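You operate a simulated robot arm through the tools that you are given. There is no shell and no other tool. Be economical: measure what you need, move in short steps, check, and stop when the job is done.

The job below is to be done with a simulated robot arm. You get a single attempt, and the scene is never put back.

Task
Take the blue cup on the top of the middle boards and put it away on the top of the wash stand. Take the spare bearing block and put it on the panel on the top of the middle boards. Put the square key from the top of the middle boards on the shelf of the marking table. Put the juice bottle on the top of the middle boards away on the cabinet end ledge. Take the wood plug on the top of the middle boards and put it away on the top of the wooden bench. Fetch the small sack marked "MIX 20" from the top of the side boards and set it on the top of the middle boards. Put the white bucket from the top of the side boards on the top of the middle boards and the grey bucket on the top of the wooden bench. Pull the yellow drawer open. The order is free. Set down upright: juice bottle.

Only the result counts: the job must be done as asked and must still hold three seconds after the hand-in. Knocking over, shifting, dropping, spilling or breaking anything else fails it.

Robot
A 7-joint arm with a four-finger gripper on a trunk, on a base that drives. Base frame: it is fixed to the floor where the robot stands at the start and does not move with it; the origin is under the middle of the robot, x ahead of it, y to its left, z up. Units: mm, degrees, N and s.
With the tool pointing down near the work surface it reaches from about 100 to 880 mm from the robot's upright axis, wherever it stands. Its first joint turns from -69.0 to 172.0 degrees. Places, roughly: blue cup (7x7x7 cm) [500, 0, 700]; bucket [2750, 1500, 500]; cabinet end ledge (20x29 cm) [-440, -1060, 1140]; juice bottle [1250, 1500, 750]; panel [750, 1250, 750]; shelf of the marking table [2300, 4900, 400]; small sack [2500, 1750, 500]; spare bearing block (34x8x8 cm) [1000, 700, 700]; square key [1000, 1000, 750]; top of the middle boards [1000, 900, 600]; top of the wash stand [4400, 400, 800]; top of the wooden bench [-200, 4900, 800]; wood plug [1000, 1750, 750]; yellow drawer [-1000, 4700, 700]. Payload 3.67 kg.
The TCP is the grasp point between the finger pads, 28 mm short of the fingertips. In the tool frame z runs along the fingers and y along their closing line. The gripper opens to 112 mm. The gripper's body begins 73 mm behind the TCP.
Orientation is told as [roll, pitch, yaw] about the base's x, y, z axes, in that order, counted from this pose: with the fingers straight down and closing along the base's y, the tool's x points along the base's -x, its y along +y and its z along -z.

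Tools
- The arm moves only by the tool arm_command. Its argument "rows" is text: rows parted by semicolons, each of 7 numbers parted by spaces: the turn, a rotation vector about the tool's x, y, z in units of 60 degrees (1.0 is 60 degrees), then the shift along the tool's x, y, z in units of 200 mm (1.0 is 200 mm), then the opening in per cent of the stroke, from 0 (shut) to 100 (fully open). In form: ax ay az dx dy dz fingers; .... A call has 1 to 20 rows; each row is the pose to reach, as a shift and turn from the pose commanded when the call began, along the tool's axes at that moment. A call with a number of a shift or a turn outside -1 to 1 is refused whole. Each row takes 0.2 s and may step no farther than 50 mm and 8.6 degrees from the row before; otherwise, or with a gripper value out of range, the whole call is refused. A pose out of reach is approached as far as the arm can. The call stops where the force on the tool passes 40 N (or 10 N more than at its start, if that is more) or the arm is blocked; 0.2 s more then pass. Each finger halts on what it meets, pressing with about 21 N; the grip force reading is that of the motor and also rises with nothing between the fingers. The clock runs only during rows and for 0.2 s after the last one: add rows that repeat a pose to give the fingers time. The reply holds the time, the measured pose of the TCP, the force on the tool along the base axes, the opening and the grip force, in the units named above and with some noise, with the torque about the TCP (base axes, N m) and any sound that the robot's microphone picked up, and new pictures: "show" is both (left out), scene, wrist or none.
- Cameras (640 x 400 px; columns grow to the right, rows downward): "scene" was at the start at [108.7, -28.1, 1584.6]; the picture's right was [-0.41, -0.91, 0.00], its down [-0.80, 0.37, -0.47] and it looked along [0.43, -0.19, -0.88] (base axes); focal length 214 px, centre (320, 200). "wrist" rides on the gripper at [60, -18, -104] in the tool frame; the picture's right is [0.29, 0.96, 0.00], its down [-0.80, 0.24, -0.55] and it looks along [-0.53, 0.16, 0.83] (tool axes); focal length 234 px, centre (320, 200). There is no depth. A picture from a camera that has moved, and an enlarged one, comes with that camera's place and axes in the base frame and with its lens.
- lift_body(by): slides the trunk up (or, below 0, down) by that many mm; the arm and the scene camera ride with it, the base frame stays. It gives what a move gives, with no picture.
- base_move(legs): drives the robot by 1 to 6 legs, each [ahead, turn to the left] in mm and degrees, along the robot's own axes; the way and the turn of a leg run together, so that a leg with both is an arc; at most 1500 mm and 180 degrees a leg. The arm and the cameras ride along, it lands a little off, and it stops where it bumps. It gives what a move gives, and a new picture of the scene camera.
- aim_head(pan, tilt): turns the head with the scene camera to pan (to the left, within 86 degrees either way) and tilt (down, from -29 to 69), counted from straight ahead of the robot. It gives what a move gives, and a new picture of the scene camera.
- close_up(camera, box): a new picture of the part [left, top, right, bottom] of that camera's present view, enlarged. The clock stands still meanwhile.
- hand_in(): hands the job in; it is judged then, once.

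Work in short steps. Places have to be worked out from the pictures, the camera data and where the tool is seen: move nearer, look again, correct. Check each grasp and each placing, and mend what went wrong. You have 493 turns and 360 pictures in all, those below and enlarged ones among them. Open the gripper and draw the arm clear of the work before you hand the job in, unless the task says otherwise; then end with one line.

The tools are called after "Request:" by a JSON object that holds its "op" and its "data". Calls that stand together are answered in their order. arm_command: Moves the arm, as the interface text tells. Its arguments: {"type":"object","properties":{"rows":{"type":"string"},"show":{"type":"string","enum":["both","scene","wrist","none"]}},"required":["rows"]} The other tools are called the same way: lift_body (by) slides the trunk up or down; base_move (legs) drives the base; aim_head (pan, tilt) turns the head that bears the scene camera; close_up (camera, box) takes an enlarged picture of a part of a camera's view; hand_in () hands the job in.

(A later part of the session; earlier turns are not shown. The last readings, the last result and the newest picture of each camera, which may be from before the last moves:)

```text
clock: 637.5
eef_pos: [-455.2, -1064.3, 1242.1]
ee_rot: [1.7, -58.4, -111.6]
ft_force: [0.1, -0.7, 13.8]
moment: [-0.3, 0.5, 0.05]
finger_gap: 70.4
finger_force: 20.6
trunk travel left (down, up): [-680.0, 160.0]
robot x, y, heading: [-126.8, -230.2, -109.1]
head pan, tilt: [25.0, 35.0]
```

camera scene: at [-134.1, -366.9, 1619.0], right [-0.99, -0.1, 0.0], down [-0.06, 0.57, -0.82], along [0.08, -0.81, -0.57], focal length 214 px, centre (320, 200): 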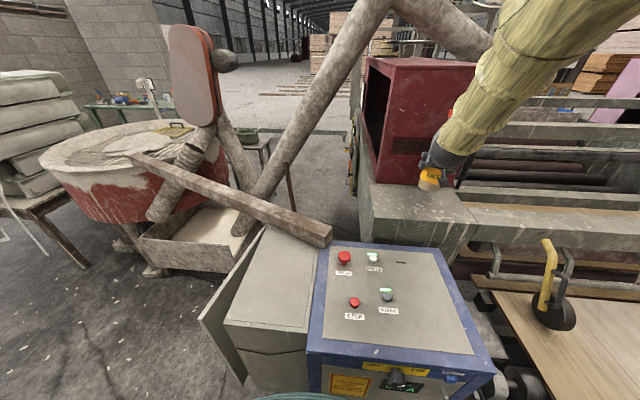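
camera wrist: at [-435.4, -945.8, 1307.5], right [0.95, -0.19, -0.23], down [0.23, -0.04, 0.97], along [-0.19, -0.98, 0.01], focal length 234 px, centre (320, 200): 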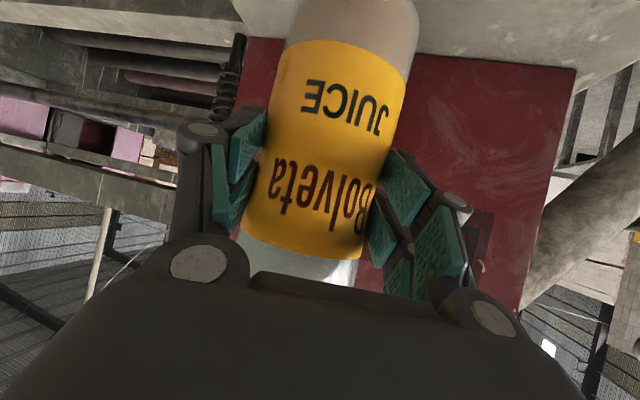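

Bottle is down on the ledge (sliding in the grip). Release slowly.

Request:
{"op": "arm_command", "data": {"rows": "0 0 0 0 0 0 64;0 0 0 0 0 0 66;0 0 0 0 0 0 69;0 0 0 0 0 0 73;0 0 0 0 0 0 80;0 0 0 0 0 0 90;0 0 0 0 0 0 100;0 0 0 0 0 0 100"}}

```text
clock: 639.3
eef_pos: [-456.0, -1066.4, 1241.2]
ee_rot: [1.8, -58.2, -111.6]
ft_force: [0.1, -0.4, -0.3]
moment: [0.02, -0.03, -0.03]
finger_gap: 112.1
finger_force: 0.0
trunk travel left (down, up): [-680.0, 160.0]
robot x, y, heading: [-125.4, -231.9, -109.2]
head pan, tilt: [25.0, 35.0]
camera scene: at [-134.1, -367.3, 1551.0], right [-0.99, -0.1, 0.0], down [-0.06, 0.57, -0.82], along [0.08, -0.81, -0.57], focal length 214 px, centre (320, 200)
camera wrist: at [-432.0, -946.7, 1244.6], right [0.95, -0.19, -0.23], down [0.23, -0.03, 0.97], along [-0.19, -0.98, 0.02], focal length 234 px, centre (320, 200)
```

scene: 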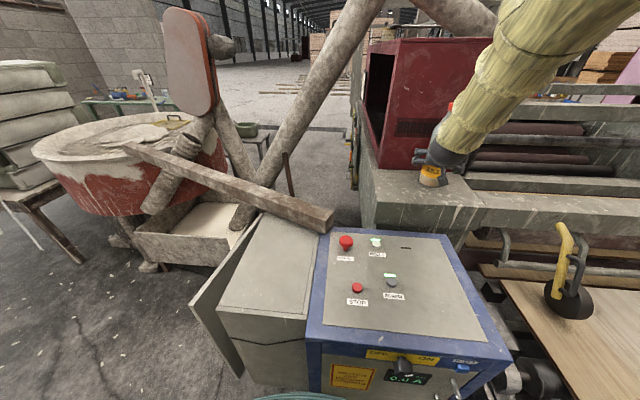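
wrist: 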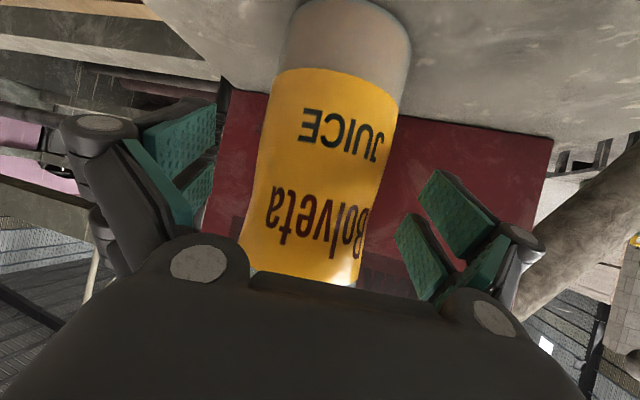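

Bottle stands free. Withdraw along the tool axis.

Request:
{"op": "arm_command", "data": {"rows": "0 0 0 0 0 -0.1 100;0 0 0 0 0 -0.3 100;0 0 0 0 0 -0.5 100;0 0 0 0 0 -0.7 100;0 0 0 0 0 -0.9 100"}}

Request:
{"op": "close_up", "data": {"camera": "scene", "box": [340, 60, 540, 240]}}

```text
clock: 640.5
eef_pos: [-396.6, -918.1, 1330.8]
ee_rot: [0.2, -58.7, -109.5]
ft_force: [-2.2, 1.5, -1.7]
moment: [-0.13, 0.03, 0.15]
finger_gap: 112.1
finger_force: 0.0
trunk travel left (down, up): [-680.0, 160.0]
robot x, y, heading: [-128.0, -232.7, -109.2]
head pan, tilt: [25.0, 35.0]
camera scene: at [-140.2, -363.7, 1551.5], right [-0.99, -0.1, 0.0], down [-0.06, 0.57, -0.82], along [0.09, -0.82, -0.57], focal length 214 px, centre (320, 200)
camera wrist: at [-373.2, -799.4, 1333.7], right [0.95, -0.18, -0.24], down [0.24, -0.03, 0.97], along [-0.18, -0.98, 0.02], focal length 234 px, centre (320, 200)
```

scene: 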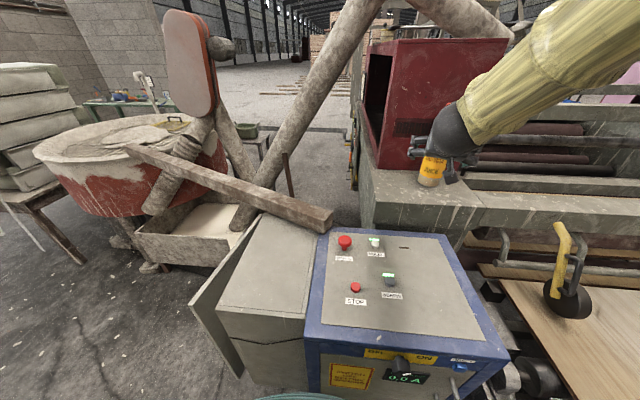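
wrist: 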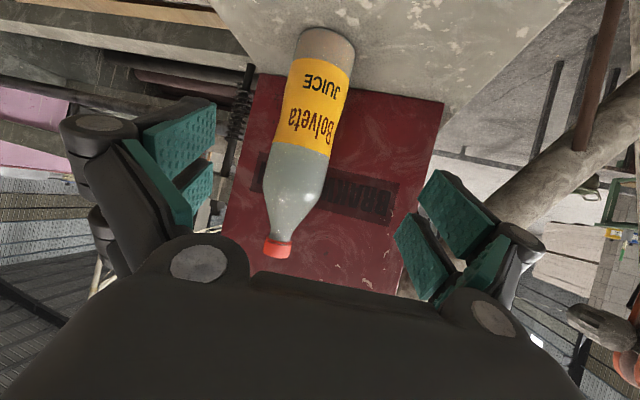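

```text
2.22 times, centred on (440, 150) of scene
camera zoom: at [-140.2, -363.7, 1551.5], right [-0.99, -0.1, 0.0], down [-0.06, 0.57, -0.82], along [0.09, -0.82, -0.57], focal length 477 px, centre (53, 311)
```

zoom: 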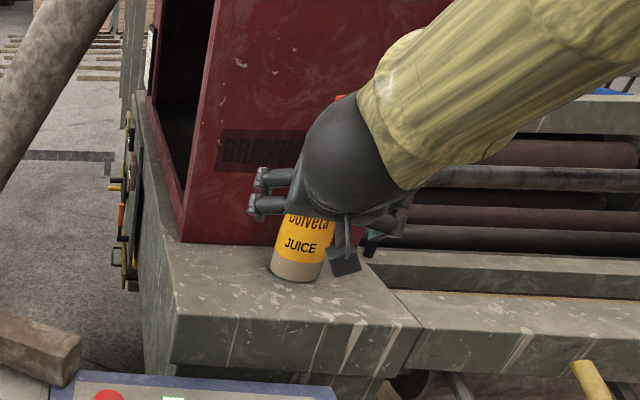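

Bottle stands upright on the ledge. Raise and back the base out.

Request:
{"op": "lift_body", "data": {"by": 100}}

Request:
{"op": "base_move", "data": {"legs": [[-370, 0]]}}

```text
clock: 641.8
eef_pos: [-390.5, -922.3, 1427.9]
ee_rot: [-1.7, -58.2, -107.7]
ft_force: [0.2, 0.4, 0.4]
moment: [-0.01, -0.01, -0.03]
finger_gap: 111.9
finger_force: 0.1
trunk travel left (down, up): [-780.0, 60.0]
robot x, y, heading: [-124.5, -233.1, -109.1]
head pan, tilt: [25.0, 35.0]
```

```text
clock: 644.2
eef_pos: [-269.4, -561.1, 1429.2]
ee_rot: [-1.6, -58.2, -108.0]
ft_force: [1.1, -0.2, -0.1]
moment: [-0.03, 0.0, -0.03]
finger_gap: 111.8
finger_force: 0.1
trunk travel left (down, up): [-780.0, 60.0]
robot x, y, heading: [0.3, 126.9, -109.0]
head pan, tilt: [25.0, 35.0]
camera scene: at [-9.6, -7.9, 1651.0], right [-1.0, -0.1, 0.0], down [-0.06, 0.57, -0.82], along [0.08, -0.82, -0.57], focal length 214 px, centre (320, 200)
```

scene: 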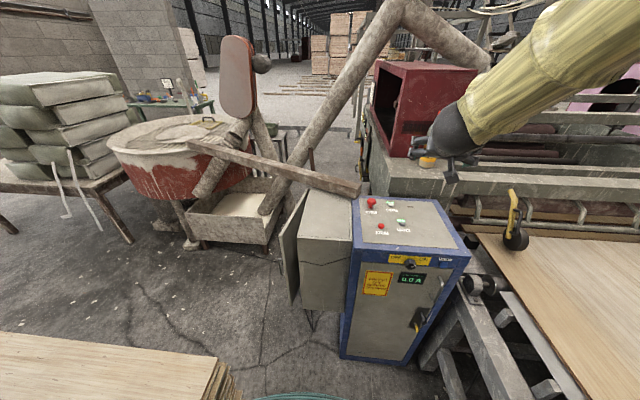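

Bring the tool upright while retracting, then turn to face the boards for the bearing block.

Request:
{"op": "arm_command", "data": {"rows": "0 0.12 0 0.06 0 -0.1 100;0 0.24 0 0.12 0 -0.2 100;0 0.36 0 0.18 0 -0.3 100;0 0.48 0 0.24 0 -0.4 100;0 0.6 0 0.3 0 -0.5 100;0 0.72 0 0.36 0 -0.6 100;0 0.84 0 0.43 0 -0.7 100;0 0.97 0 0.5 0 -0.82 100", "show": "none"}}

Request:
{"op": "base_move", "data": {"legs": [[0, 180]]}}

```text
clock: 646.0
eef_pos: [-207.0, -381.0, 1429.8]
ee_rot: [-0.8, 0.1, -109.5]
ft_force: [0.3, 0.1, -0.6]
moment: [0.01, 0.01, 0.04]
finger_gap: 112.2
finger_force: 0.1
trunk travel left (down, up): [-780.0, 60.0]
robot x, y, heading: [-5.2, 124.6, -109.3]
head pan, tilt: [25.0, 35.0]
```

```text
clock: 653.9
eef_pos: [168.1, 648.8, 1430.8]
ee_rot: [-0.8, 0.0, 74.4]
ft_force: [0.7, 0.2, 0.0]
moment: [-0.01, -0.01, 0.03]
finger_gap: 112.0
finger_force: 0.0
trunk travel left (down, up): [-780.0, 60.0]
robot x, y, heading: [-2.1, 129.0, 74.9]
head pan, tilt: [25.0, 35.0]
camera scene: at [-2.3, 261.3, 1651.0], right [0.99, 0.17, 0.0], down [0.1, -0.57, -0.82], along [-0.14, 0.81, -0.57], focal length 214 px, centre (320, 200)
```

scene: 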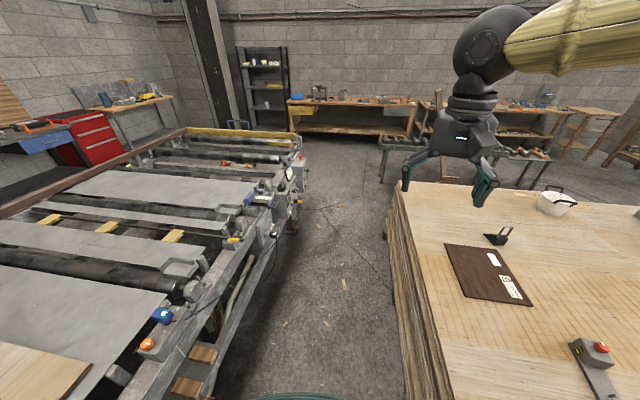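

Drive up to y≈640 and face the boards.

Request:
{"op": "base_move", "data": {"legs": [[0, 3.5], [515, 0]]}}

Request:
{"op": "base_move", "data": {"legs": [[0, -78]]}}

Request:
{"op": "aim_head", "data": {"pan": 0, "tilt": 50}}

```text
clock: 657.4
eef_pos: [247.2, 1175.6, 1430.0]
ee_rot: [-0.9, 0.0, 77.9]
ft_force: [0.6, -0.1, 0.0]
moment: [0.0, 0.02, 0.0]
finger_gap: 111.8
finger_force: 0.0
trunk travel left (down, up): [-780.0, 60.0]
robot x, y, heading: [107.8, 642.9, 76.9]
head pan, tilt: [25.0, 35.0]
camera scene: at [101.3, 780.1, 1650.9], right [0.98, 0.21, 0.0], down [0.12, -0.56, -0.82], along [-0.17, 0.8, -0.57], focal length 214 px, centre (320, 200)
```

scene: 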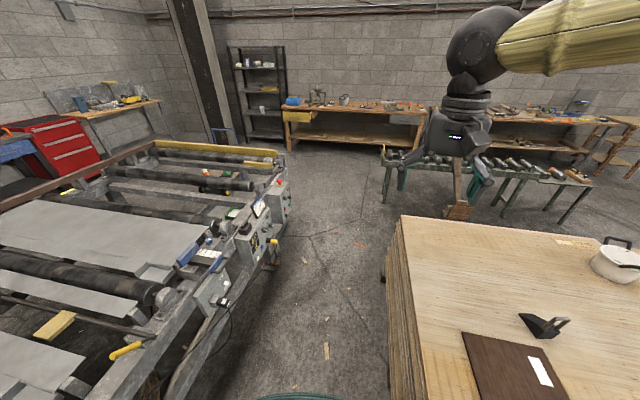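

```text
clock: 661.1
eef_pos: [654.9, 630.7, 1431.4]
ee_rot: [-0.8, 0.1, 1.1]
ft_force: [0.1, 0.0, 0.5]
moment: [-0.01, -0.01, -0.01]
finger_gap: 112.0
finger_force: 0.1
trunk travel left (down, up): [-780.0, 60.0]
robot x, y, heading: [105.1, 643.1, 0.4]
head pan, tilt: [25.0, 35.0]
camera scene: at [236.8, 681.6, 1651.0], right [0.43, -0.9, 0.0], down [-0.52, -0.24, -0.82], along [0.74, 0.35, -0.57], focal length 214 px, centre (320, 200)
```

scene: 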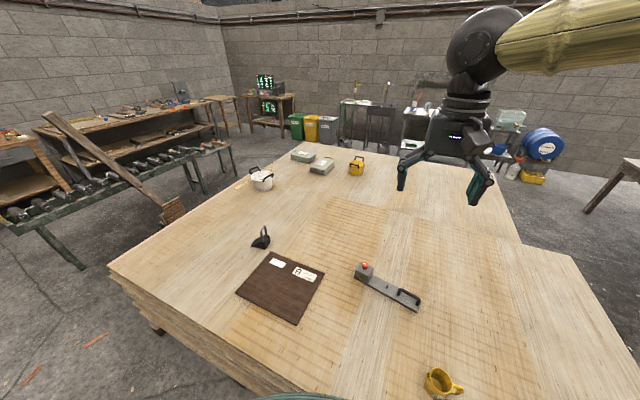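

```text
clock: 662.0
eef_pos: [655.6, 632.2, 1429.8]
ee_rot: [-0.7, 0.1, 1.0]
ft_force: [-0.2, 0.6, -0.7]
moment: [0.0, 0.02, 0.0]
finger_gap: 111.9
finger_force: 0.1
trunk travel left (down, up): [-780.0, 60.0]
robot x, y, heading: [102.3, 649.5, 0.3]
head pan, tilt: [0.0, 50.0]
camera scene: at [234.2, 644.7, 1629.3], right [0.0, -1.0, 0.0], down [-0.77, 0.0, -0.64], along [0.64, 0.0, -0.77], focal length 214 px, centre (320, 200)
```

scene: 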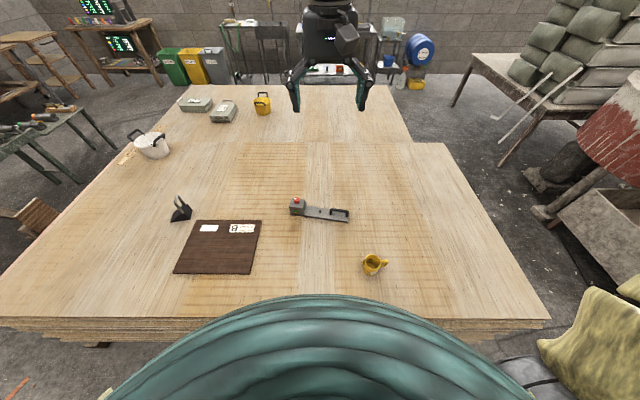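

Block lies along y from (949,809) to (921,488). I'll grip its head box across x, so rotate the tool ~84°.

Request:
{"op": "arm_command", "data": {"rows": "0 0 -0.14 0 0 0 100;0 0 -0.28 0 0 0 100;0 0 -0.42 0 0 0 100;0 0 -0.56 0 0 0 100;0 0 -0.7 0 0 0 100", "show": "none"}}

Request:
{"op": "arm_command", "data": {"rows": "0 0 -0.14 0 0 0 100;0 0 -0.28 0 0 0 100;0 0 -0.42 0 0 0 100;0 0 -0.56 0 0 0 100;0 0 -0.7 0 0 0 100"}}

```text
clock: 663.2
eef_pos: [655.7, 631.1, 1429.9]
ee_rot: [-0.6, 0.6, 43.2]
ft_force: [0.1, -0.3, -0.8]
moment: [0.0, 0.0, 0.0]
finger_gap: 111.8
finger_force: 0.1
trunk travel left (down, up): [-780.0, 60.0]
robot x, y, heading: [105.0, 647.6, 0.1]
head pan, tilt: [0.0, 50.0]
```

```text
clock: 664.4
eef_pos: [651.2, 635.2, 1432.4]
ee_rot: [-0.6, 1.0, 84.8]
ft_force: [1.6, 0.4, -8.4]
moment: [-0.1, 0.19, 0.04]
finger_gap: 111.8
finger_force: 0.2
trunk travel left (down, up): [-780.0, 60.0]
robot x, y, heading: [106.4, 649.7, 0.3]
head pan, tilt: [0.0, 50.0]
camera scene: at [231.6, 647.6, 1629.0], right [0.0, -1.0, 0.0], down [-0.77, 0.0, -0.64], along [0.64, 0.0, -0.77], focal length 214 px, centre (320, 200)
camera wrist: at [662.0, 575.7, 1537.9], right [-0.98, -0.2, 0.0], down [-0.17, 0.83, 0.54], along [-0.1, 0.53, -0.84], focal length 234 px, centre (320, 200)
```

scene: 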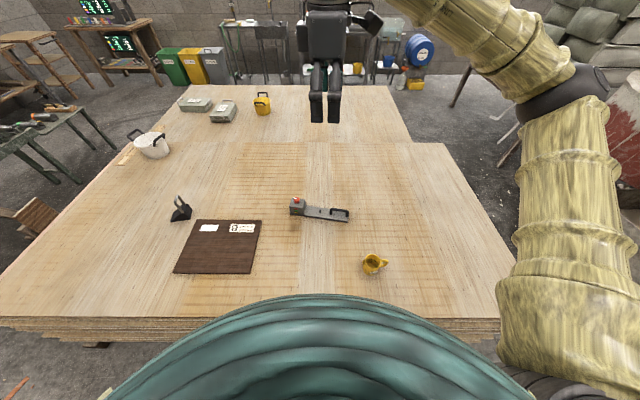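
wrist: 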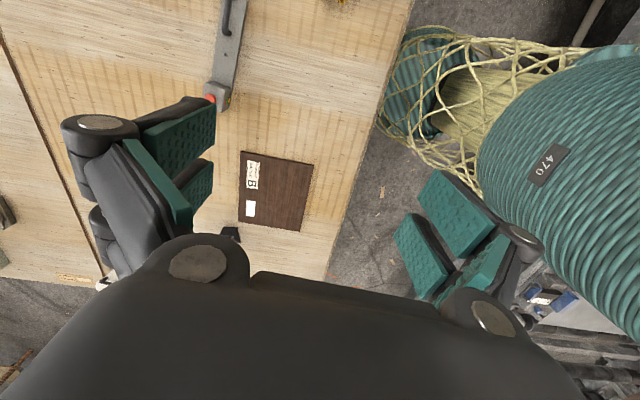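

Reach is long here; instead I'll grip the head along y (natural yaw) with an outward tilt like for the key. Rotate back.

Request:
{"op": "arm_command", "data": {"rows": "0 0 0.14 0 0 0 100;0 0 0.28 0 0 0 100;0 0 0.42 0 0 0 100;0 0 0.56 0 0 0 100;0 0 0.7 0 0 0 100;0 0 0.8 0 0 0 100", "show": "none"}}

Request:
{"op": "arm_command", "data": {"rows": "0 0 0.14 0 0 0 100;0 0 0.28 0 0 0 100;0 0 0.42 0 0 0 100;0 0 0.56 0 0 0 100;0 0 0.7 0 0 0 100", "show": "none"}}

Request:
{"op": "base_move", "data": {"legs": [[0, 7]]}}

```text
clock: 665.8
eef_pos: [653.4, 630.6, 1430.6]
ee_rot: [-0.7, 0.5, 36.9]
ft_force: [-0.6, 0.3, 0.6]
moment: [0.01, -0.03, 0.02]
finger_gap: 112.2
finger_force: 0.1
trunk travel left (down, up): [-780.0, 60.0]
robot x, y, heading: [108.1, 645.1, 0.1]
head pan, tilt: [0.0, 50.0]
```

```text
clock: 667.0
eef_pos: [654.8, 630.0, 1429.5]
ee_rot: [-0.7, 0.0, -5.0]
ft_force: [-0.2, 0.1, 0.8]
moment: [0.0, -0.03, -0.01]
finger_gap: 111.8
finger_force: 0.0
trunk travel left (down, up): [-780.0, 60.0]
robot x, y, heading: [107.2, 649.1, 0.0]
head pan, tilt: [0.0, 50.0]
```

```text
clock: 668.0
eef_pos: [652.8, 699.1, 1429.5]
ee_rot: [-0.9, 0.0, 2.1]
ft_force: [0.1, 0.0, 0.5]
moment: [-0.01, 0.05, -0.03]
finger_gap: 112.1
finger_force: 0.0
trunk travel left (down, up): [-780.0, 60.0]
robot x, y, heading: [105.1, 644.9, 7.4]
head pan, tilt: [0.0, 50.0]
camera scene: at [233.9, 661.4, 1629.1], right [0.13, -0.99, 0.0], down [-0.76, -0.1, -0.64], along [0.64, 0.08, -0.77], focal length 214 px, centre (320, 200)
```

scene: 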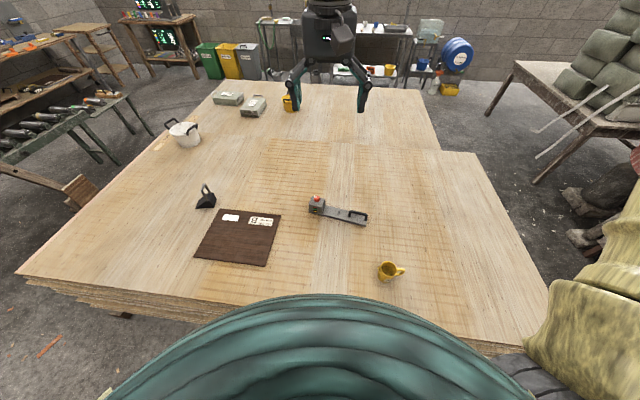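

Tilt the tool 25° outward, square to the block, and move ahead while high.

Request:
{"op": "arm_command", "data": {"rows": "0 -0.12 0.04 -0.15 0.04 0 100;0 -0.24 0.08 -0.3 0.08 0 100;0 -0.36 0.118 -0.45 0.13 0.05 100;0 -0.42 0.118 -0.6 0.18 0.2 100;0 -0.42 0.118 -0.75 0.23 0.35 100;0 -0.42 0.118 -0.9 0.28 0.5 100;0 -0.42 0.118 -1 0.33 0.7 100", "show": "none"}}

Request:
{"op": "lift_body", "data": {"by": -350}}

Request:
{"op": "arm_command", "data": {"rows": "0 0 0 0 0 0 100"}}

```text
clock: 669.6
eef_pos: [851.7, 770.8, 1289.2]
ee_rot: [0.9, -25.3, -4.9]
ft_force: [0.1, -0.5, -0.8]
moment: [-0.04, 0.05, -0.01]
finger_gap: 111.9
finger_force: 0.1
trunk travel left (down, up): [-780.0, 60.0]
robot x, y, heading: [107.0, 648.3, 7.4]
head pan, tilt: [0.0, 50.0]
```

```text
clock: 673.0
eef_pos: [851.2, 769.4, 940.8]
ee_rot: [0.8, -25.3, -5.0]
ft_force: [-0.1, 0.4, 0.0]
moment: [0.02, -0.02, 0.01]
finger_gap: 111.8
finger_force: 0.0
trunk travel left (down, up): [-430.0, 410.0]
robot x, y, heading: [108.9, 648.1, 7.3]
head pan, tilt: [0.0, 50.0]
```

```text
clock: 673.4
eef_pos: [850.5, 768.7, 939.8]
ee_rot: [0.7, -25.4, -4.9]
ft_force: [-0.3, -0.4, -0.3]
moment: [0.0, 0.02, -0.01]
finger_gap: 111.8
finger_force: 0.0
trunk travel left (down, up): [-430.0, 410.0]
robot x, y, heading: [108.2, 647.7, 7.3]
head pan, tilt: [0.0, 50.0]
camera scene: at [233.2, 660.4, 1279.2], right [0.13, -0.99, 0.0], down [-0.76, -0.1, -0.64], along [0.64, 0.08, -0.77], focal length 214 px, centre (320, 200)
camera wrist: at [750.5, 758.6, 1008.5], right [-0.18, 0.98, -0.11], down [0.5, 0.19, 0.84], along [0.85, 0.1, -0.52], focal length 234 px, centre (320, 200)
```

scene: 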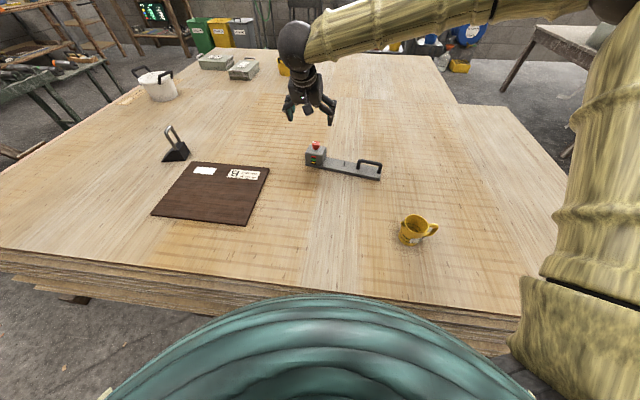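
wrist: 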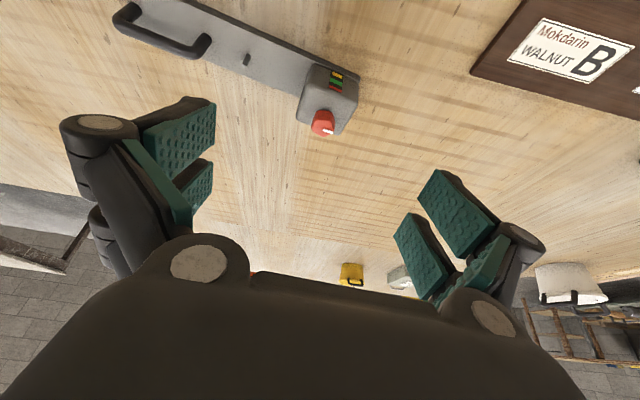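

Block axis is rotated ~9° from y; head centre ≈(985,776). Move to a pre-grasp pose.

Request:
{"op": "arm_command", "data": {"rows": "0 0 0.03 -0.1 0.035 0.18 100;0 0 0.06 -0.19 0.07 0.35 100;0 0 0.075 -0.285 0.106 0.52 100", "show": "none"}}

Request:
{"op": "lift_body", "data": {"by": -95}}

Request:
{"op": "arm_command", "data": {"rows": "0 0 0 0 0 0 100"}}

```text
clock: 674.2
eef_pos: [948.7, 783.9, 867.1]
ee_rot: [2.9, -25.1, -9.9]
ft_force: [0.6, 0.1, -0.7]
moment: [0.01, -0.01, -0.01]
finger_gap: 111.8
finger_force: 0.1
trunk travel left (down, up): [-430.0, 410.0]
robot x, y, heading: [108.0, 648.5, 7.5]
head pan, tilt: [0.0, 50.0]
```

```text
clock: 675.5
eef_pos: [947.7, 784.3, 774.6]
ee_rot: [2.8, -25.2, -9.9]
ft_force: [0.4, -1.1, 0.4]
moment: [0.01, 0.01, -0.02]
finger_gap: 112.0
finger_force: 0.0
trunk travel left (down, up): [-335.0, 505.0]
robot x, y, heading: [110.9, 649.2, 7.1]
head pan, tilt: [0.0, 50.0]
```

```text
clock: 675.9
eef_pos: [948.4, 785.3, 773.7]
ee_rot: [2.9, -25.2, -9.9]
ft_force: [-1.1, 0.5, 0.5]
moment: [0.03, -0.01, 0.05]
finger_gap: 112.2
finger_force: 0.1
trunk travel left (down, up): [-335.0, 505.0]
robot x, y, heading: [102.3, 648.4, 7.2]
head pan, tilt: [0.0, 50.0]
camera scene: at [233.2, 660.5, 1184.2], right [0.13, -0.99, 0.0], down [-0.76, -0.1, -0.64], along [0.64, 0.08, -0.77], focal length 214 px, centre (320, 200)
camera wrist: at [847.1, 778.1, 841.9], right [-0.11, 0.99, -0.08], down [0.51, 0.13, 0.85], along [0.85, 0.06, -0.52], focal length 234 px, centre (320, 200)
```

scene: 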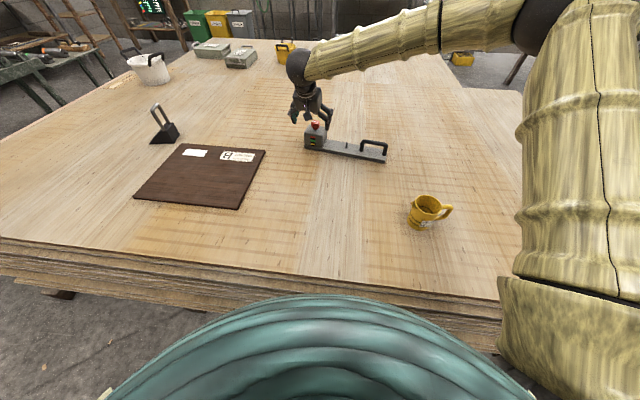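
wrist: 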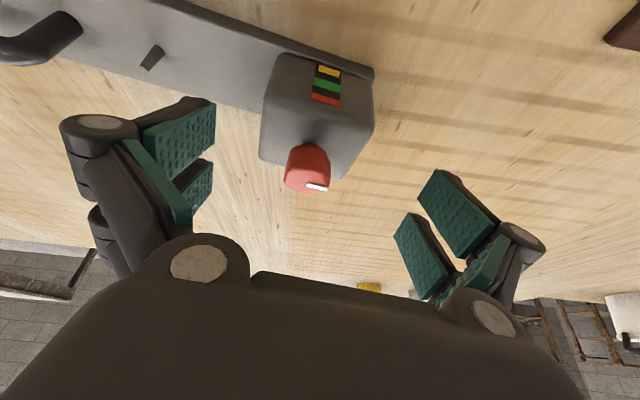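

Head box is centred between the fingers. Advance 92 mm along the tool.

Request:
{"op": "arm_command", "data": {"rows": "0 0 0 0 0 0.15 100;0 0 0 0 0 0.3 100;0 0 0 0 0 0.4 100;0 0 0 0 0 0.46 100"}}

```text
clock: 676.9
eef_pos: [987.9, 782.5, 690.7]
ee_rot: [2.9, -25.1, -9.9]
ft_force: [-0.1, -0.6, -0.3]
moment: [-0.01, 0.03, -0.03]
finger_gap: 111.7
finger_force: 0.1
trunk travel left (down, up): [-335.0, 505.0]
robot x, y, heading: [107.9, 648.4, 7.4]
head pan, tilt: [0.0, 50.0]
camera scene: at [233.4, 660.5, 1184.2], right [0.13, -0.99, 0.0], down [-0.76, -0.1, -0.64], along [0.64, 0.08, -0.77], focal length 214 px, centre (320, 200)
camera wrist: at [887.0, 776.5, 758.0], right [-0.11, 0.99, -0.08], down [0.51, 0.13, 0.85], along [0.85, 0.06, -0.52], focal length 234 px, centre (320, 200)
```

scene: 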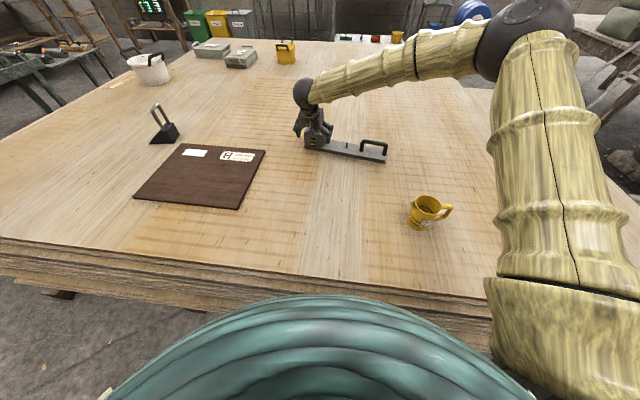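
wrist: 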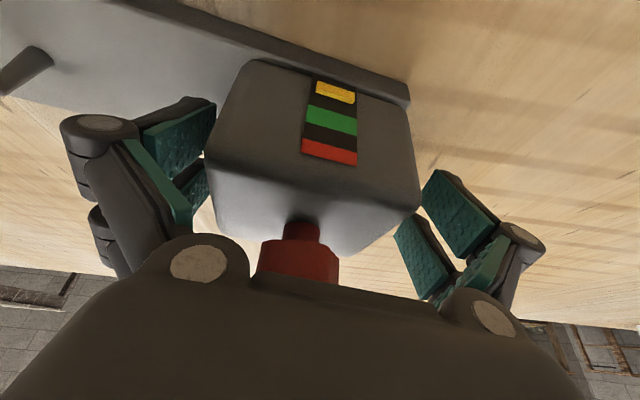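

Box is between the fingers. Close the gripper.

Request:
{"op": "arm_command", "data": {"rows": "0 0 0 0 0 0 85;0 0 0 0 0 0 70;0 0 0 0 0 0 50;0 0 0 0 0 0 40;0 0 0 0 0 0 40", "show": "wrist"}}

Request:
{"op": "lift_body", "data": {"by": 20}}

Request:
{"op": "close_up", "data": {"camera": "scene", "box": [270, 90, 420, 190]}}

```text
clock: 678.1
eef_pos: [988.2, 781.5, 690.5]
ee_rot: [2.9, -25.2, -9.9]
ft_force: [0.1, -8.5, 5.8]
moment: [-1.26, 0.08, -0.21]
finger_gap: 81.0
finger_force: 21.7
trunk travel left (down, up): [-335.0, 505.0]
robot x, y, heading: [105.4, 647.1, 7.1]
head pan, tilt: [0.0, 50.0]
camera wrist: at [886.8, 776.0, 759.1], right [-0.11, 0.99, -0.08], down [0.51, 0.13, 0.85], along [0.85, 0.06, -0.52], focal length 234 px, centre (320, 200)
```

wrist: 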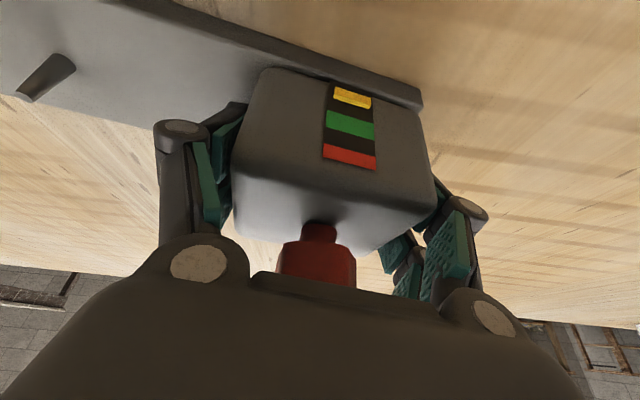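

```text
clock: 678.8
eef_pos: [988.3, 782.8, 709.6]
ee_rot: [2.9, -25.0, -9.8]
ft_force: [0.6, 2.4, -8.7]
moment: [-0.25, 0.18, -0.17]
finger_gap: 80.1
finger_force: 21.0
trunk travel left (down, up): [-355.0, 485.0]
robot x, y, heading: [105.9, 641.5, 7.3]
head pan, tilt: [0.0, 50.0]
```

```text
4.00 times, centred on (345, 140) of scene
camera zoom: at [234.0, 660.8, 1204.1], right [0.13, -0.99, 0.0], down [-0.76, -0.1, -0.64], along [0.64, 0.08, -0.77], focal length 858 px, centre (220, 440)
```

zoom: 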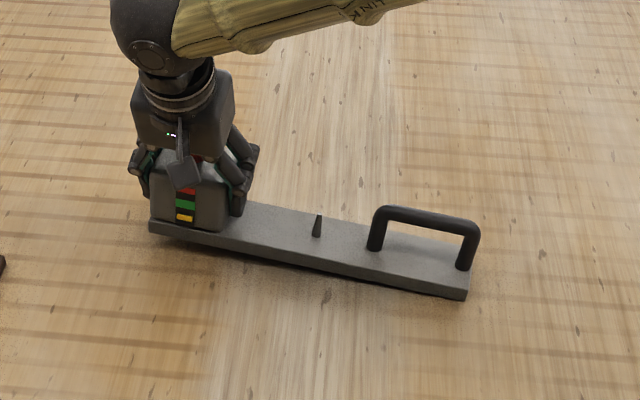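

Request:
{"op": "lift_body", "data": {"by": 40}}

Request:
{"op": "close_up", "data": {"camera": "scene", "box": [270, 90, 420, 190]}}

```text
clock: 679.6
eef_pos: [987.2, 781.8, 747.9]
ee_rot: [3.0, -25.2, -9.9]
ft_force: [-0.4, 0.7, -12.1]
moment: [0.87, -0.16, 0.02]
finger_gap: 80.2
finger_force: 21.3
trunk travel left (down, up): [-395.0, 445.0]
robot x, y, heading: [107.4, 648.5, 7.5]
head pan, tilt: [0.0, 50.0]
```

```text
4.00 times, centred on (345, 140) of scene
camera zoom: at [234.6, 660.4, 1244.0], right [0.13, -0.99, 0.0], down [-0.76, -0.1, -0.64], along [0.64, 0.08, -0.77], focal length 858 px, centre (220, 440)
```

zoom: 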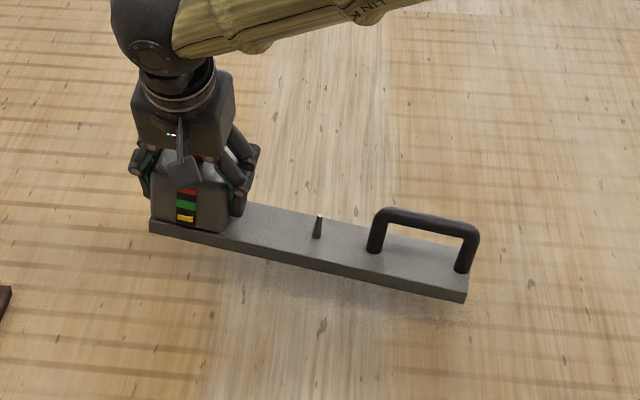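

Block held level (≈1.2 kg). Raise a bit and swing left by turning the base 35°, which carries it toward the panel.

Request:
{"op": "lift_body", "data": {"by": 80}}

Request:
{"op": "base_move", "data": {"legs": [[0, 35]]}}

```text
clock: 680.8
eef_pos: [988.9, 782.2, 829.3]
ee_rot: [2.9, -25.2, -9.9]
ft_force: [0.8, 0.6, -12.1]
moment: [0.82, -0.15, 0.0]
finger_gap: 80.2
finger_force: 21.0
trunk travel left (down, up): [-475.0, 365.0]
robot x, y, heading: [104.8, 645.5, 7.2]
head pan, tilt: [0.0, 50.0]
```

```text
clock: 682.8
eef_pos: [752.2, 1260.9, 828.4]
ee_rot: [2.9, -25.1, 25.0]
ft_force: [0.6, 0.2, -12.8]
moment: [0.77, 0.34, 0.07]
finger_gap: 79.8
finger_force: 20.7
trunk travel left (down, up): [-475.0, 365.0]
robot x, y, heading: [107.7, 639.3, 42.3]
head pan, tilt: [0.0, 50.0]
camera scene: at [202.2, 730.8, 1324.1], right [0.67, -0.74, 0.0], down [-0.57, -0.51, -0.64], along [0.48, 0.43, -0.77], focal length 214 px, centre (320, 200)
```

scene: 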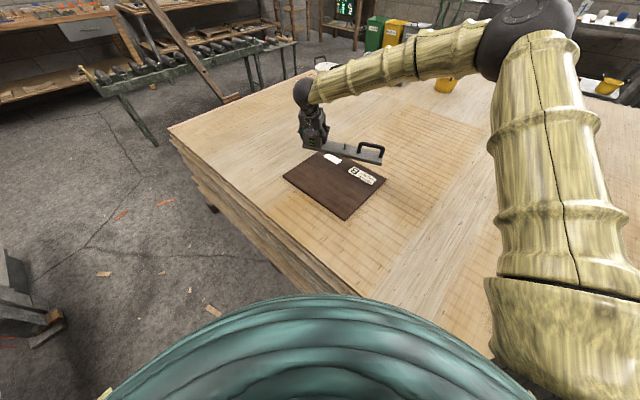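

Now rotate the block ~25° about the vertical to align with the panel (x 605–902, y 965–1312).

Request:
{"op": "arm_command", "data": {"rows": "0.045 -0.005 0.096 0 0 0 40;0.09 -0.01 0.192 0 0 0 40;0.135 -0.015 0.288 0 0 0 40;0.18 -0.0196 0.384 0 0 0 40;0.18 -0.0196 0.384 0 0 0 40"}}

```text
clock: 684.0
eef_pos: [754.2, 1260.2, 829.2]
ee_rot: [2.9, -25.1, -0.5]
ft_force: [-0.9, 0.1, -12.4]
moment: [0.89, 0.0, 0.03]
finger_gap: 80.1
finger_force: 20.4
trunk travel left (down, up): [-475.0, 365.0]
robot x, y, heading: [106.9, 645.5, 42.3]
head pan, tilt: [0.0, 50.0]
camera scene: at [202.4, 730.4, 1324.1], right [0.67, -0.74, 0.0], down [-0.57, -0.51, -0.64], along [0.48, 0.43, -0.77], focal length 214 px, centre (320, 200)
camera wrist: at [654.6, 1238.8, 897.2], right [-0.27, 0.96, -0.08], down [0.48, 0.21, 0.85], along [0.83, 0.19, -0.52], focal length 234 px, centre (320, 200)
```

scene: 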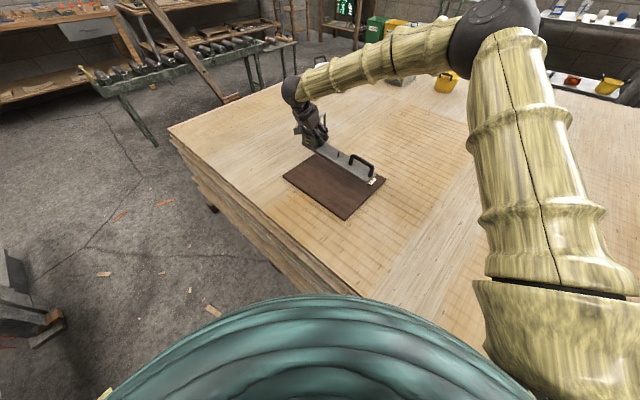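
wrist: 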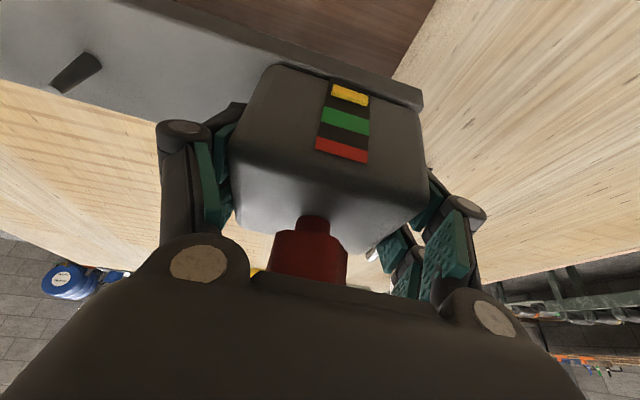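

Aligned. Shift 7 mm and lower toward the panel.

Request:
{"op": "arm_command", "data": {"rows": "0 0 0 0 0.035 0 40", "show": "none"}}

Request:
{"op": "lift_body", "data": {"by": -100}}

Request:
{"op": "close_up", "data": {"camera": "scene", "box": [240, 80, 440, 240]}}

```text
clock: 684.4
eef_pos: [752.4, 1268.0, 829.1]
ee_rot: [2.9, -25.1, -0.7]
ft_force: [0.4, -0.1, -12.4]
moment: [0.9, -0.04, 0.0]
finger_gap: 80.3
finger_force: 21.0
trunk travel left (down, up): [-475.0, 365.0]
robot x, y, heading: [112.6, 648.4, 42.1]
head pan, tilt: [0.0, 50.0]
```

```text
clock: 685.8
eef_pos: [753.2, 1266.6, 730.3]
ee_rot: [3.0, -25.1, -0.5]
ft_force: [-0.4, -0.5, -11.9]
moment: [0.87, 0.01, -0.01]
finger_gap: 80.2
finger_force: 21.0
trunk travel left (down, up): [-375.0, 465.0]
robot x, y, heading: [109.5, 647.4, 41.9]
head pan, tilt: [0.0, 50.0]
```

```text
2.50 times, centred on (340, 160) of scene
camera zoom: at [202.0, 730.3, 1224.2], right [0.67, -0.74, 0.0], down [-0.57, -0.51, -0.64], along [0.48, 0.43, -0.77], focal length 536 px, centre (270, 300)
```

zoom: 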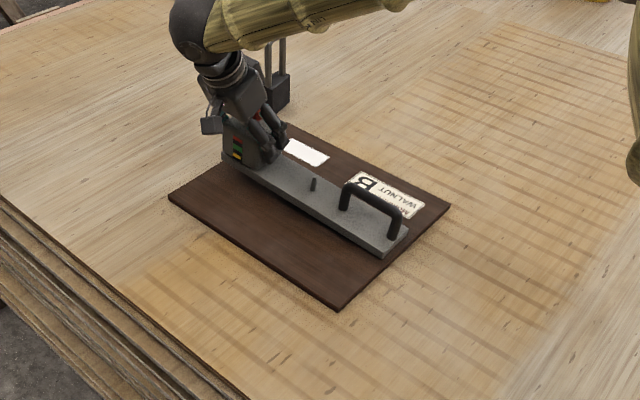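

Well aligned over the panel. Lower gently to contact.

Request:
{"op": "lift_body", "data": {"by": -12}}

Request:
{"op": "lift_body", "data": {"by": -6}}

Request:
{"op": "lift_body", "data": {"by": -5}}

```text
clock: 686.4
eef_pos: [752.7, 1266.5, 718.0]
ee_rot: [2.9, -25.1, -0.6]
ft_force: [1.2, -0.3, -8.9]
moment: [0.1, -0.02, 0.31]
finger_gap: 80.3
finger_force: 21.1
trunk travel left (down, up): [-363.0, 477.0]
robot x, y, heading: [106.0, 643.6, 42.3]
head pan, tilt: [0.0, 50.0]
```

```text
clock: 686.9
eef_pos: [752.6, 1266.5, 711.1]
ee_rot: [2.9, -25.1, -0.6]
ft_force: [1.7, 1.4, -4.5]
moment: [-0.87, 0.13, 0.39]
finger_gap: 80.4
finger_force: 21.1
trunk travel left (down, up): [-357.0, 483.0]
robot x, y, heading: [108.6, 646.4, 42.1]
head pan, tilt: [0.0, 50.0]
```

```text
clock: 687.5
eef_pos: [752.8, 1267.1, 709.4]
ee_rot: [3.1, -25.2, -0.7]
ft_force: [0.9, 3.9, 7.4]
moment: [-0.73, 0.3, 0.12]
finger_gap: 81.1
finger_force: 21.1
trunk travel left (down, up): [-352.0, 488.0]
robot x, y, heading: [106.3, 645.9, 42.4]
head pan, tilt: [0.0, 50.0]
```

Fully in contact. Release and back out along the tool axis.

Request:
{"op": "arm_command", "data": {"rows": "0 0 0 0 0 0 75;0 0 0 0 0 0 85;0 0 0 0 0 0 100;0 0 0 0 0 0 100;0 0 0 0 0 -0.1 100;0 0 0 0 0 -0.25 100;0 0 0 0 0 -0.45 100;0 0 0 0 0 -0.65 100;0 0 0 0 0 -0.85 100"}}

Request:
{"op": "close_up", "data": {"camera": "scene", "box": [240, 80, 440, 240]}}

```text
clock: 689.5
eef_pos: [681.5, 1260.2, 866.3]
ee_rot: [2.9, -25.2, -0.7]
ft_force: [-0.2, 0.4, 0.3]
moment: [0.0, 0.01, -0.03]
finger_gap: 111.8
finger_force: 0.1
trunk travel left (down, up): [-352.0, 488.0]
robot x, y, heading: [106.4, 649.6, 42.2]
head pan, tilt: [0.0, 50.0]
camera scene: at [201.1, 729.7, 1201.2], right [0.67, -0.74, 0.0], down [-0.57, -0.51, -0.64], along [0.48, 0.43, -0.77], focal length 214 px, centre (320, 200)
camera wrist: at [581.8, 1237.9, 933.3], right [-0.27, 0.96, -0.08], down [0.48, 0.21, 0.85], along [0.83, 0.19, -0.52], focal length 234 px, centre (320, 200)
```

scene: 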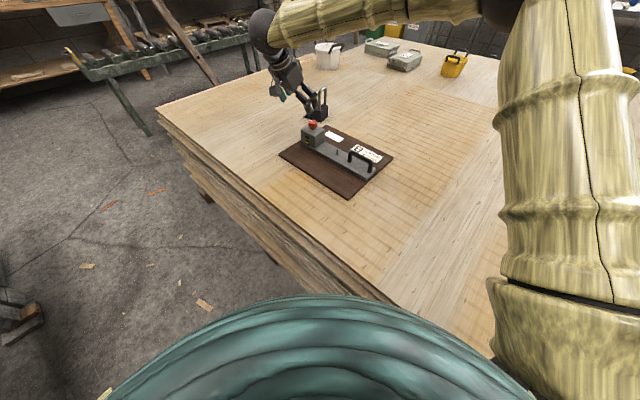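
wrist: 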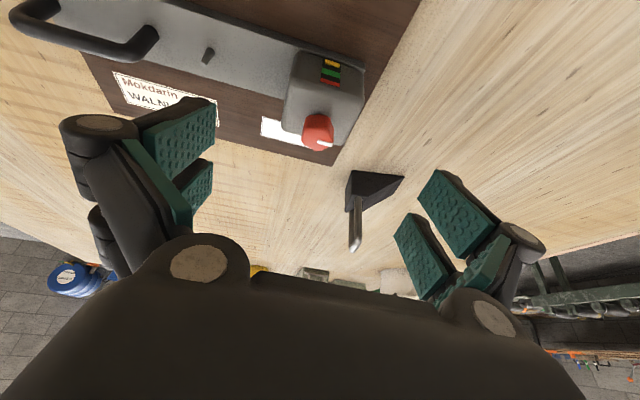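

```text
2.50 times, centred on (340, 160) of scene
camera zoom: at [201.1, 729.7, 1201.2], right [0.67, -0.74, 0.0], down [-0.57, -0.51, -0.64], along [0.48, 0.43, -0.77], focal length 536 px, centre (270, 300)
```

zoom: 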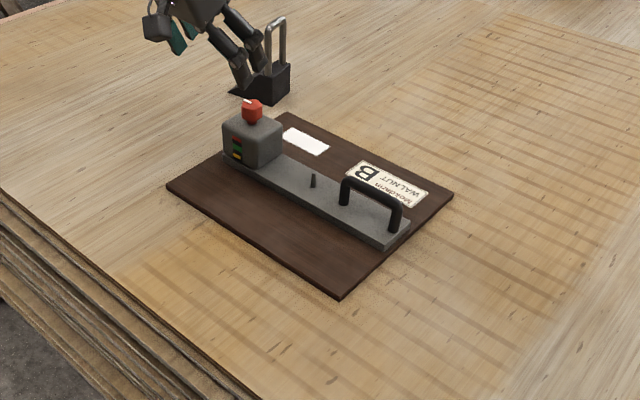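

Block is neatly on the panel. Last item: the MIX 20 sack. Raise, untilt, retract and start driving around to the east side.

Request:
{"op": "lift_body", "data": {"by": 200}}

Request:
{"op": "arm_command", "data": {"rows": "-0.01 0.1 0 0.15 0 0 100;-0.02 0.2 0 0.3 -0.1 0 100;-0.03 0.3 0 0.45 -0.2 0 100;-0.04 0.42 0 0.6 -0.3 0 100;-0.04 0.42 0 0.75 -0.4 0 100;-0.04 0.42 0 0.9 -0.5 0 100", "show": "none"}}

Request:
{"op": "base_move", "data": {"legs": [[-60, 0], [0, 52]]}}

```text
clock: 691.6
eef_pos: [680.8, 1259.9, 1064.1]
ee_rot: [3.0, -25.1, -0.6]
ft_force: [-0.1, 0.5, -0.4]
moment: [0.01, 0.0, 0.02]
finger_gap: 112.0
finger_force: 0.1
trunk travel left (down, up): [-552.0, 288.0]
robot x, y, heading: [106.5, 646.3, 42.4]
head pan, tilt: [0.0, 50.0]
```

```text
clock: 693.0
eef_pos: [520.8, 1157.8, 982.9]
ee_rot: [5.0, 0.0, 1.3]
ft_force: [-0.2, 0.3, -0.3]
moment: [-0.01, 0.03, -0.01]
finger_gap: 112.2
finger_force: 0.0
trunk travel left (down, up): [-552.0, 288.0]
robot x, y, heading: [106.2, 646.4, 42.2]
head pan, tilt: [0.0, 50.0]
```

```text
clock: 696.3
eef_pos: [-84.9, 1247.6, 982.1]
ee_rot: [5.1, 0.0, 53.1]
ft_force: [-0.1, -0.3, -0.6]
moment: [0.03, 0.01, -0.04]
finger_gap: 112.4
finger_force: 0.2
trunk travel left (down, up): [-552.0, 288.0]
robot x, y, heading: [63.1, 603.0, 94.3]
head pan, tilt: [0.0, 50.0]
camera scene: at [54.0, 731.7, 1401.2], right [1.0, 0.07, 0.0], down [0.05, -0.76, -0.64], along [-0.04, 0.64, -0.77], focal length 214 px, centre (320, 200)
```

scene: 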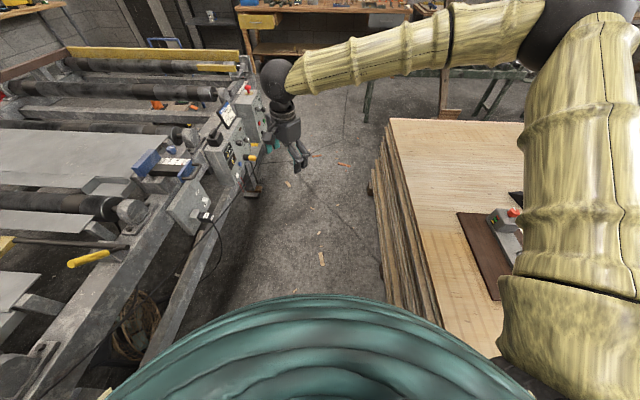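

Bring the arm back to centre before driving.

Request:
{"op": "arm_command", "data": {"rows": "0.01 0 -0.12 0.05 -0.2 0 100;0.02 0 -0.24 0.1 -0.4 0 100;0.04 0 -0.36 0.15 -0.6 0 100;0.06 0 -0.48 0.2 -0.8 0 100;0.085 0 -0.6 0.25 -1 0 100;0.085 0 -0.68 0.26 -1 0 100", "show": "none"}}

Request:
{"op": "lift_body", "data": {"by": 120}}

Request:
{"op": "base_move", "data": {"legs": [[0, -3], [1000, 0]]}}

```text
clock: 697.7
eef_pos: [41.9, 1085.1, 964.9]
ee_rot: [-1.0, -1.5, 93.9]
ft_force: [0.7, -0.6, 0.2]
moment: [0.03, 0.0, -0.01]
finger_gap: 112.0
finger_force: 0.2
trunk travel left (down, up): [-552.0, 288.0]
robot x, y, heading: [65.2, 602.6, 94.2]
head pan, tilt: [0.0, 50.0]
```

```text
clock: 699.2
eef_pos: [42.3, 1085.5, 1084.3]
ee_rot: [-0.9, -1.6, 93.8]
ft_force: [0.0, -1.1, -0.5]
moment: [-0.01, 0.05, 0.03]
finger_gap: 112.1
finger_force: 0.0
trunk travel left (down, up): [-672.0, 168.0]
robot x, y, heading: [63.6, 606.6, 93.9]
head pan, tilt: [0.0, 50.0]
```

```text
clock: 705.0
eef_pos: [70.6, 2122.1, 1086.4]
ee_rot: [-0.8, -1.4, 89.5]
ft_force: [1.0, 1.3, -0.6]
moment: [-0.04, -0.02, 0.02]
finger_gap: 112.0
finger_force: 0.0
trunk travel left (down, up): [-672.0, 168.0]
robot x, y, heading: [56.9, 1638.4, 90.1]
head pan, tilt: [0.0, 50.0]
camera scene: at [57.7, 1767.6, 1521.2], right [1.0, 0.0, 0.0], down [0.0, -0.77, -0.64], along [0.0, 0.64, -0.77], focal length 214 px, centre (320, 200)
```

scene: 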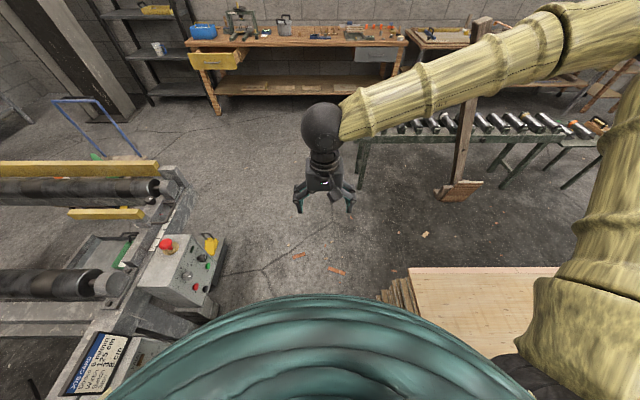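

Request:
{"op": "base_move", "data": {"legs": [[960, 0], [0, -88]]}}

Request:
{"op": "base_move", "data": {"legs": [[1450, 0]]}}

```text
clock: 713.8
eef_pos: [524.3, 2596.5, 1085.6]
ee_rot: [-1.0, -1.7, 1.0]
ft_force: [0.0, 0.1, 0.1]
moment: [-0.01, -0.01, 0.04]
finger_gap: 112.1
finger_force: 0.0
trunk travel left (down, up): [-672.0, 168.0]
robot x, y, heading: [41.8, 2595.9, 1.1]
head pan, tilt: [0.0, 50.0]
camera scene: at [171.4, 2598.8, 1521.2], right [0.02, -1.0, 0.0], down [-0.77, -0.02, -0.64], along [0.64, 0.01, -0.77], focal length 214 px, centre (320, 200)
```

scene: 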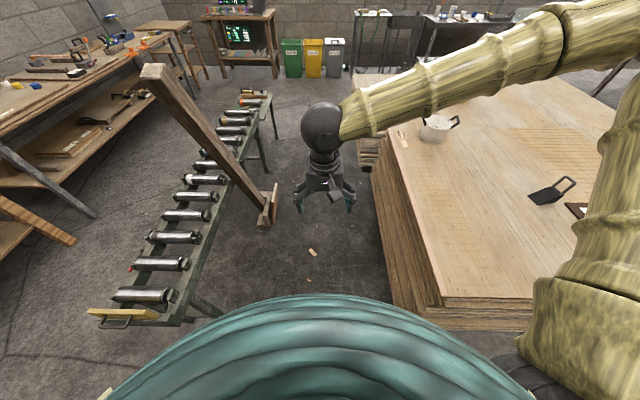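

```text
clock: 721.2
eef_pos: [2018.0, 2614.4, 1084.9]
ee_rot: [-0.8, -1.5, 0.2]
ft_force: [1.1, 0.4, 0.0]
moment: [-0.03, 0.0, -0.02]
finger_gap: 112.0
finger_force: 0.1
trunk travel left (down, up): [-672.0, 168.0]
robot x, y, heading: [1538.2, 2620.1, 0.3]
head pan, tilt: [0.0, 50.0]
camera scene: at [1665.9, 2620.7, 1521.2], right [0.01, -1.0, 0.0], down [-0.77, -0.01, -0.64], along [0.64, 0.01, -0.77], focal length 214 px, centre (320, 200)
```

scene: 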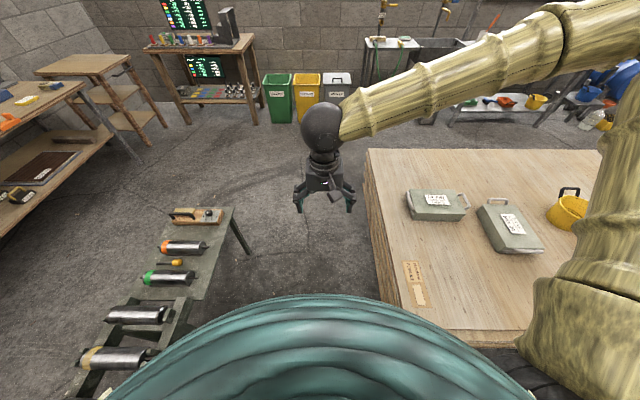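

Request:
{"op": "base_move", "data": {"legs": [[0, 6], [450, 0], [0, -6]]}}

Request:
{"op": "base_move", "data": {"legs": [[1480, 0]]}}

```text
clock: 725.0
eef_pos: [2475.3, 2666.0, 1085.3]
ee_rot: [-0.9, -1.5, 0.1]
ft_force: [-0.8, -1.1, 0.4]
moment: [0.06, -0.02, 0.0]
finger_gap: 111.8
finger_force: 0.0
trunk travel left (down, up): [-672.0, 168.0]
robot x, y, heading: [1994.4, 2674.1, 0.3]
head pan, tilt: [0.0, 50.0]
camera scene: at [2124.1, 2672.4, 1521.2], right [0.01, -1.0, 0.0], down [-0.77, -0.01, -0.64], along [0.64, 0.01, -0.77], focal length 214 px, centre (320, 200)
```

scene: 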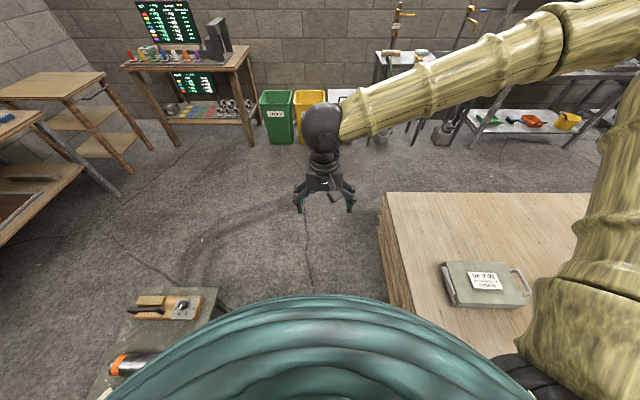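

```text
clock: 732.6
eef_pos: [4005.4, 2667.5, 1084.4]
ee_rot: [-0.9, -1.4, -0.3]
ft_force: [0.5, -0.3, 0.4]
moment: [-0.02, -0.03, 0.03]
finger_gap: 111.9
finger_force: 0.1
trunk travel left (down, up): [-672.0, 168.0]
robot x, y, heading: [3527.4, 2681.9, 0.1]
head pan, tilt: [0.0, 50.0]
camera scene: at [3653.3, 2678.2, 1521.2], right [0.0, -1.0, 0.0], down [-0.77, 0.0, -0.64], along [0.64, 0.0, -0.77], focal length 214 px, centre (320, 200)
```

scene: 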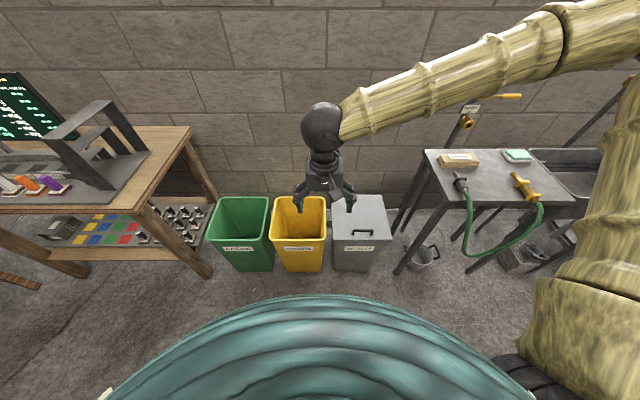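

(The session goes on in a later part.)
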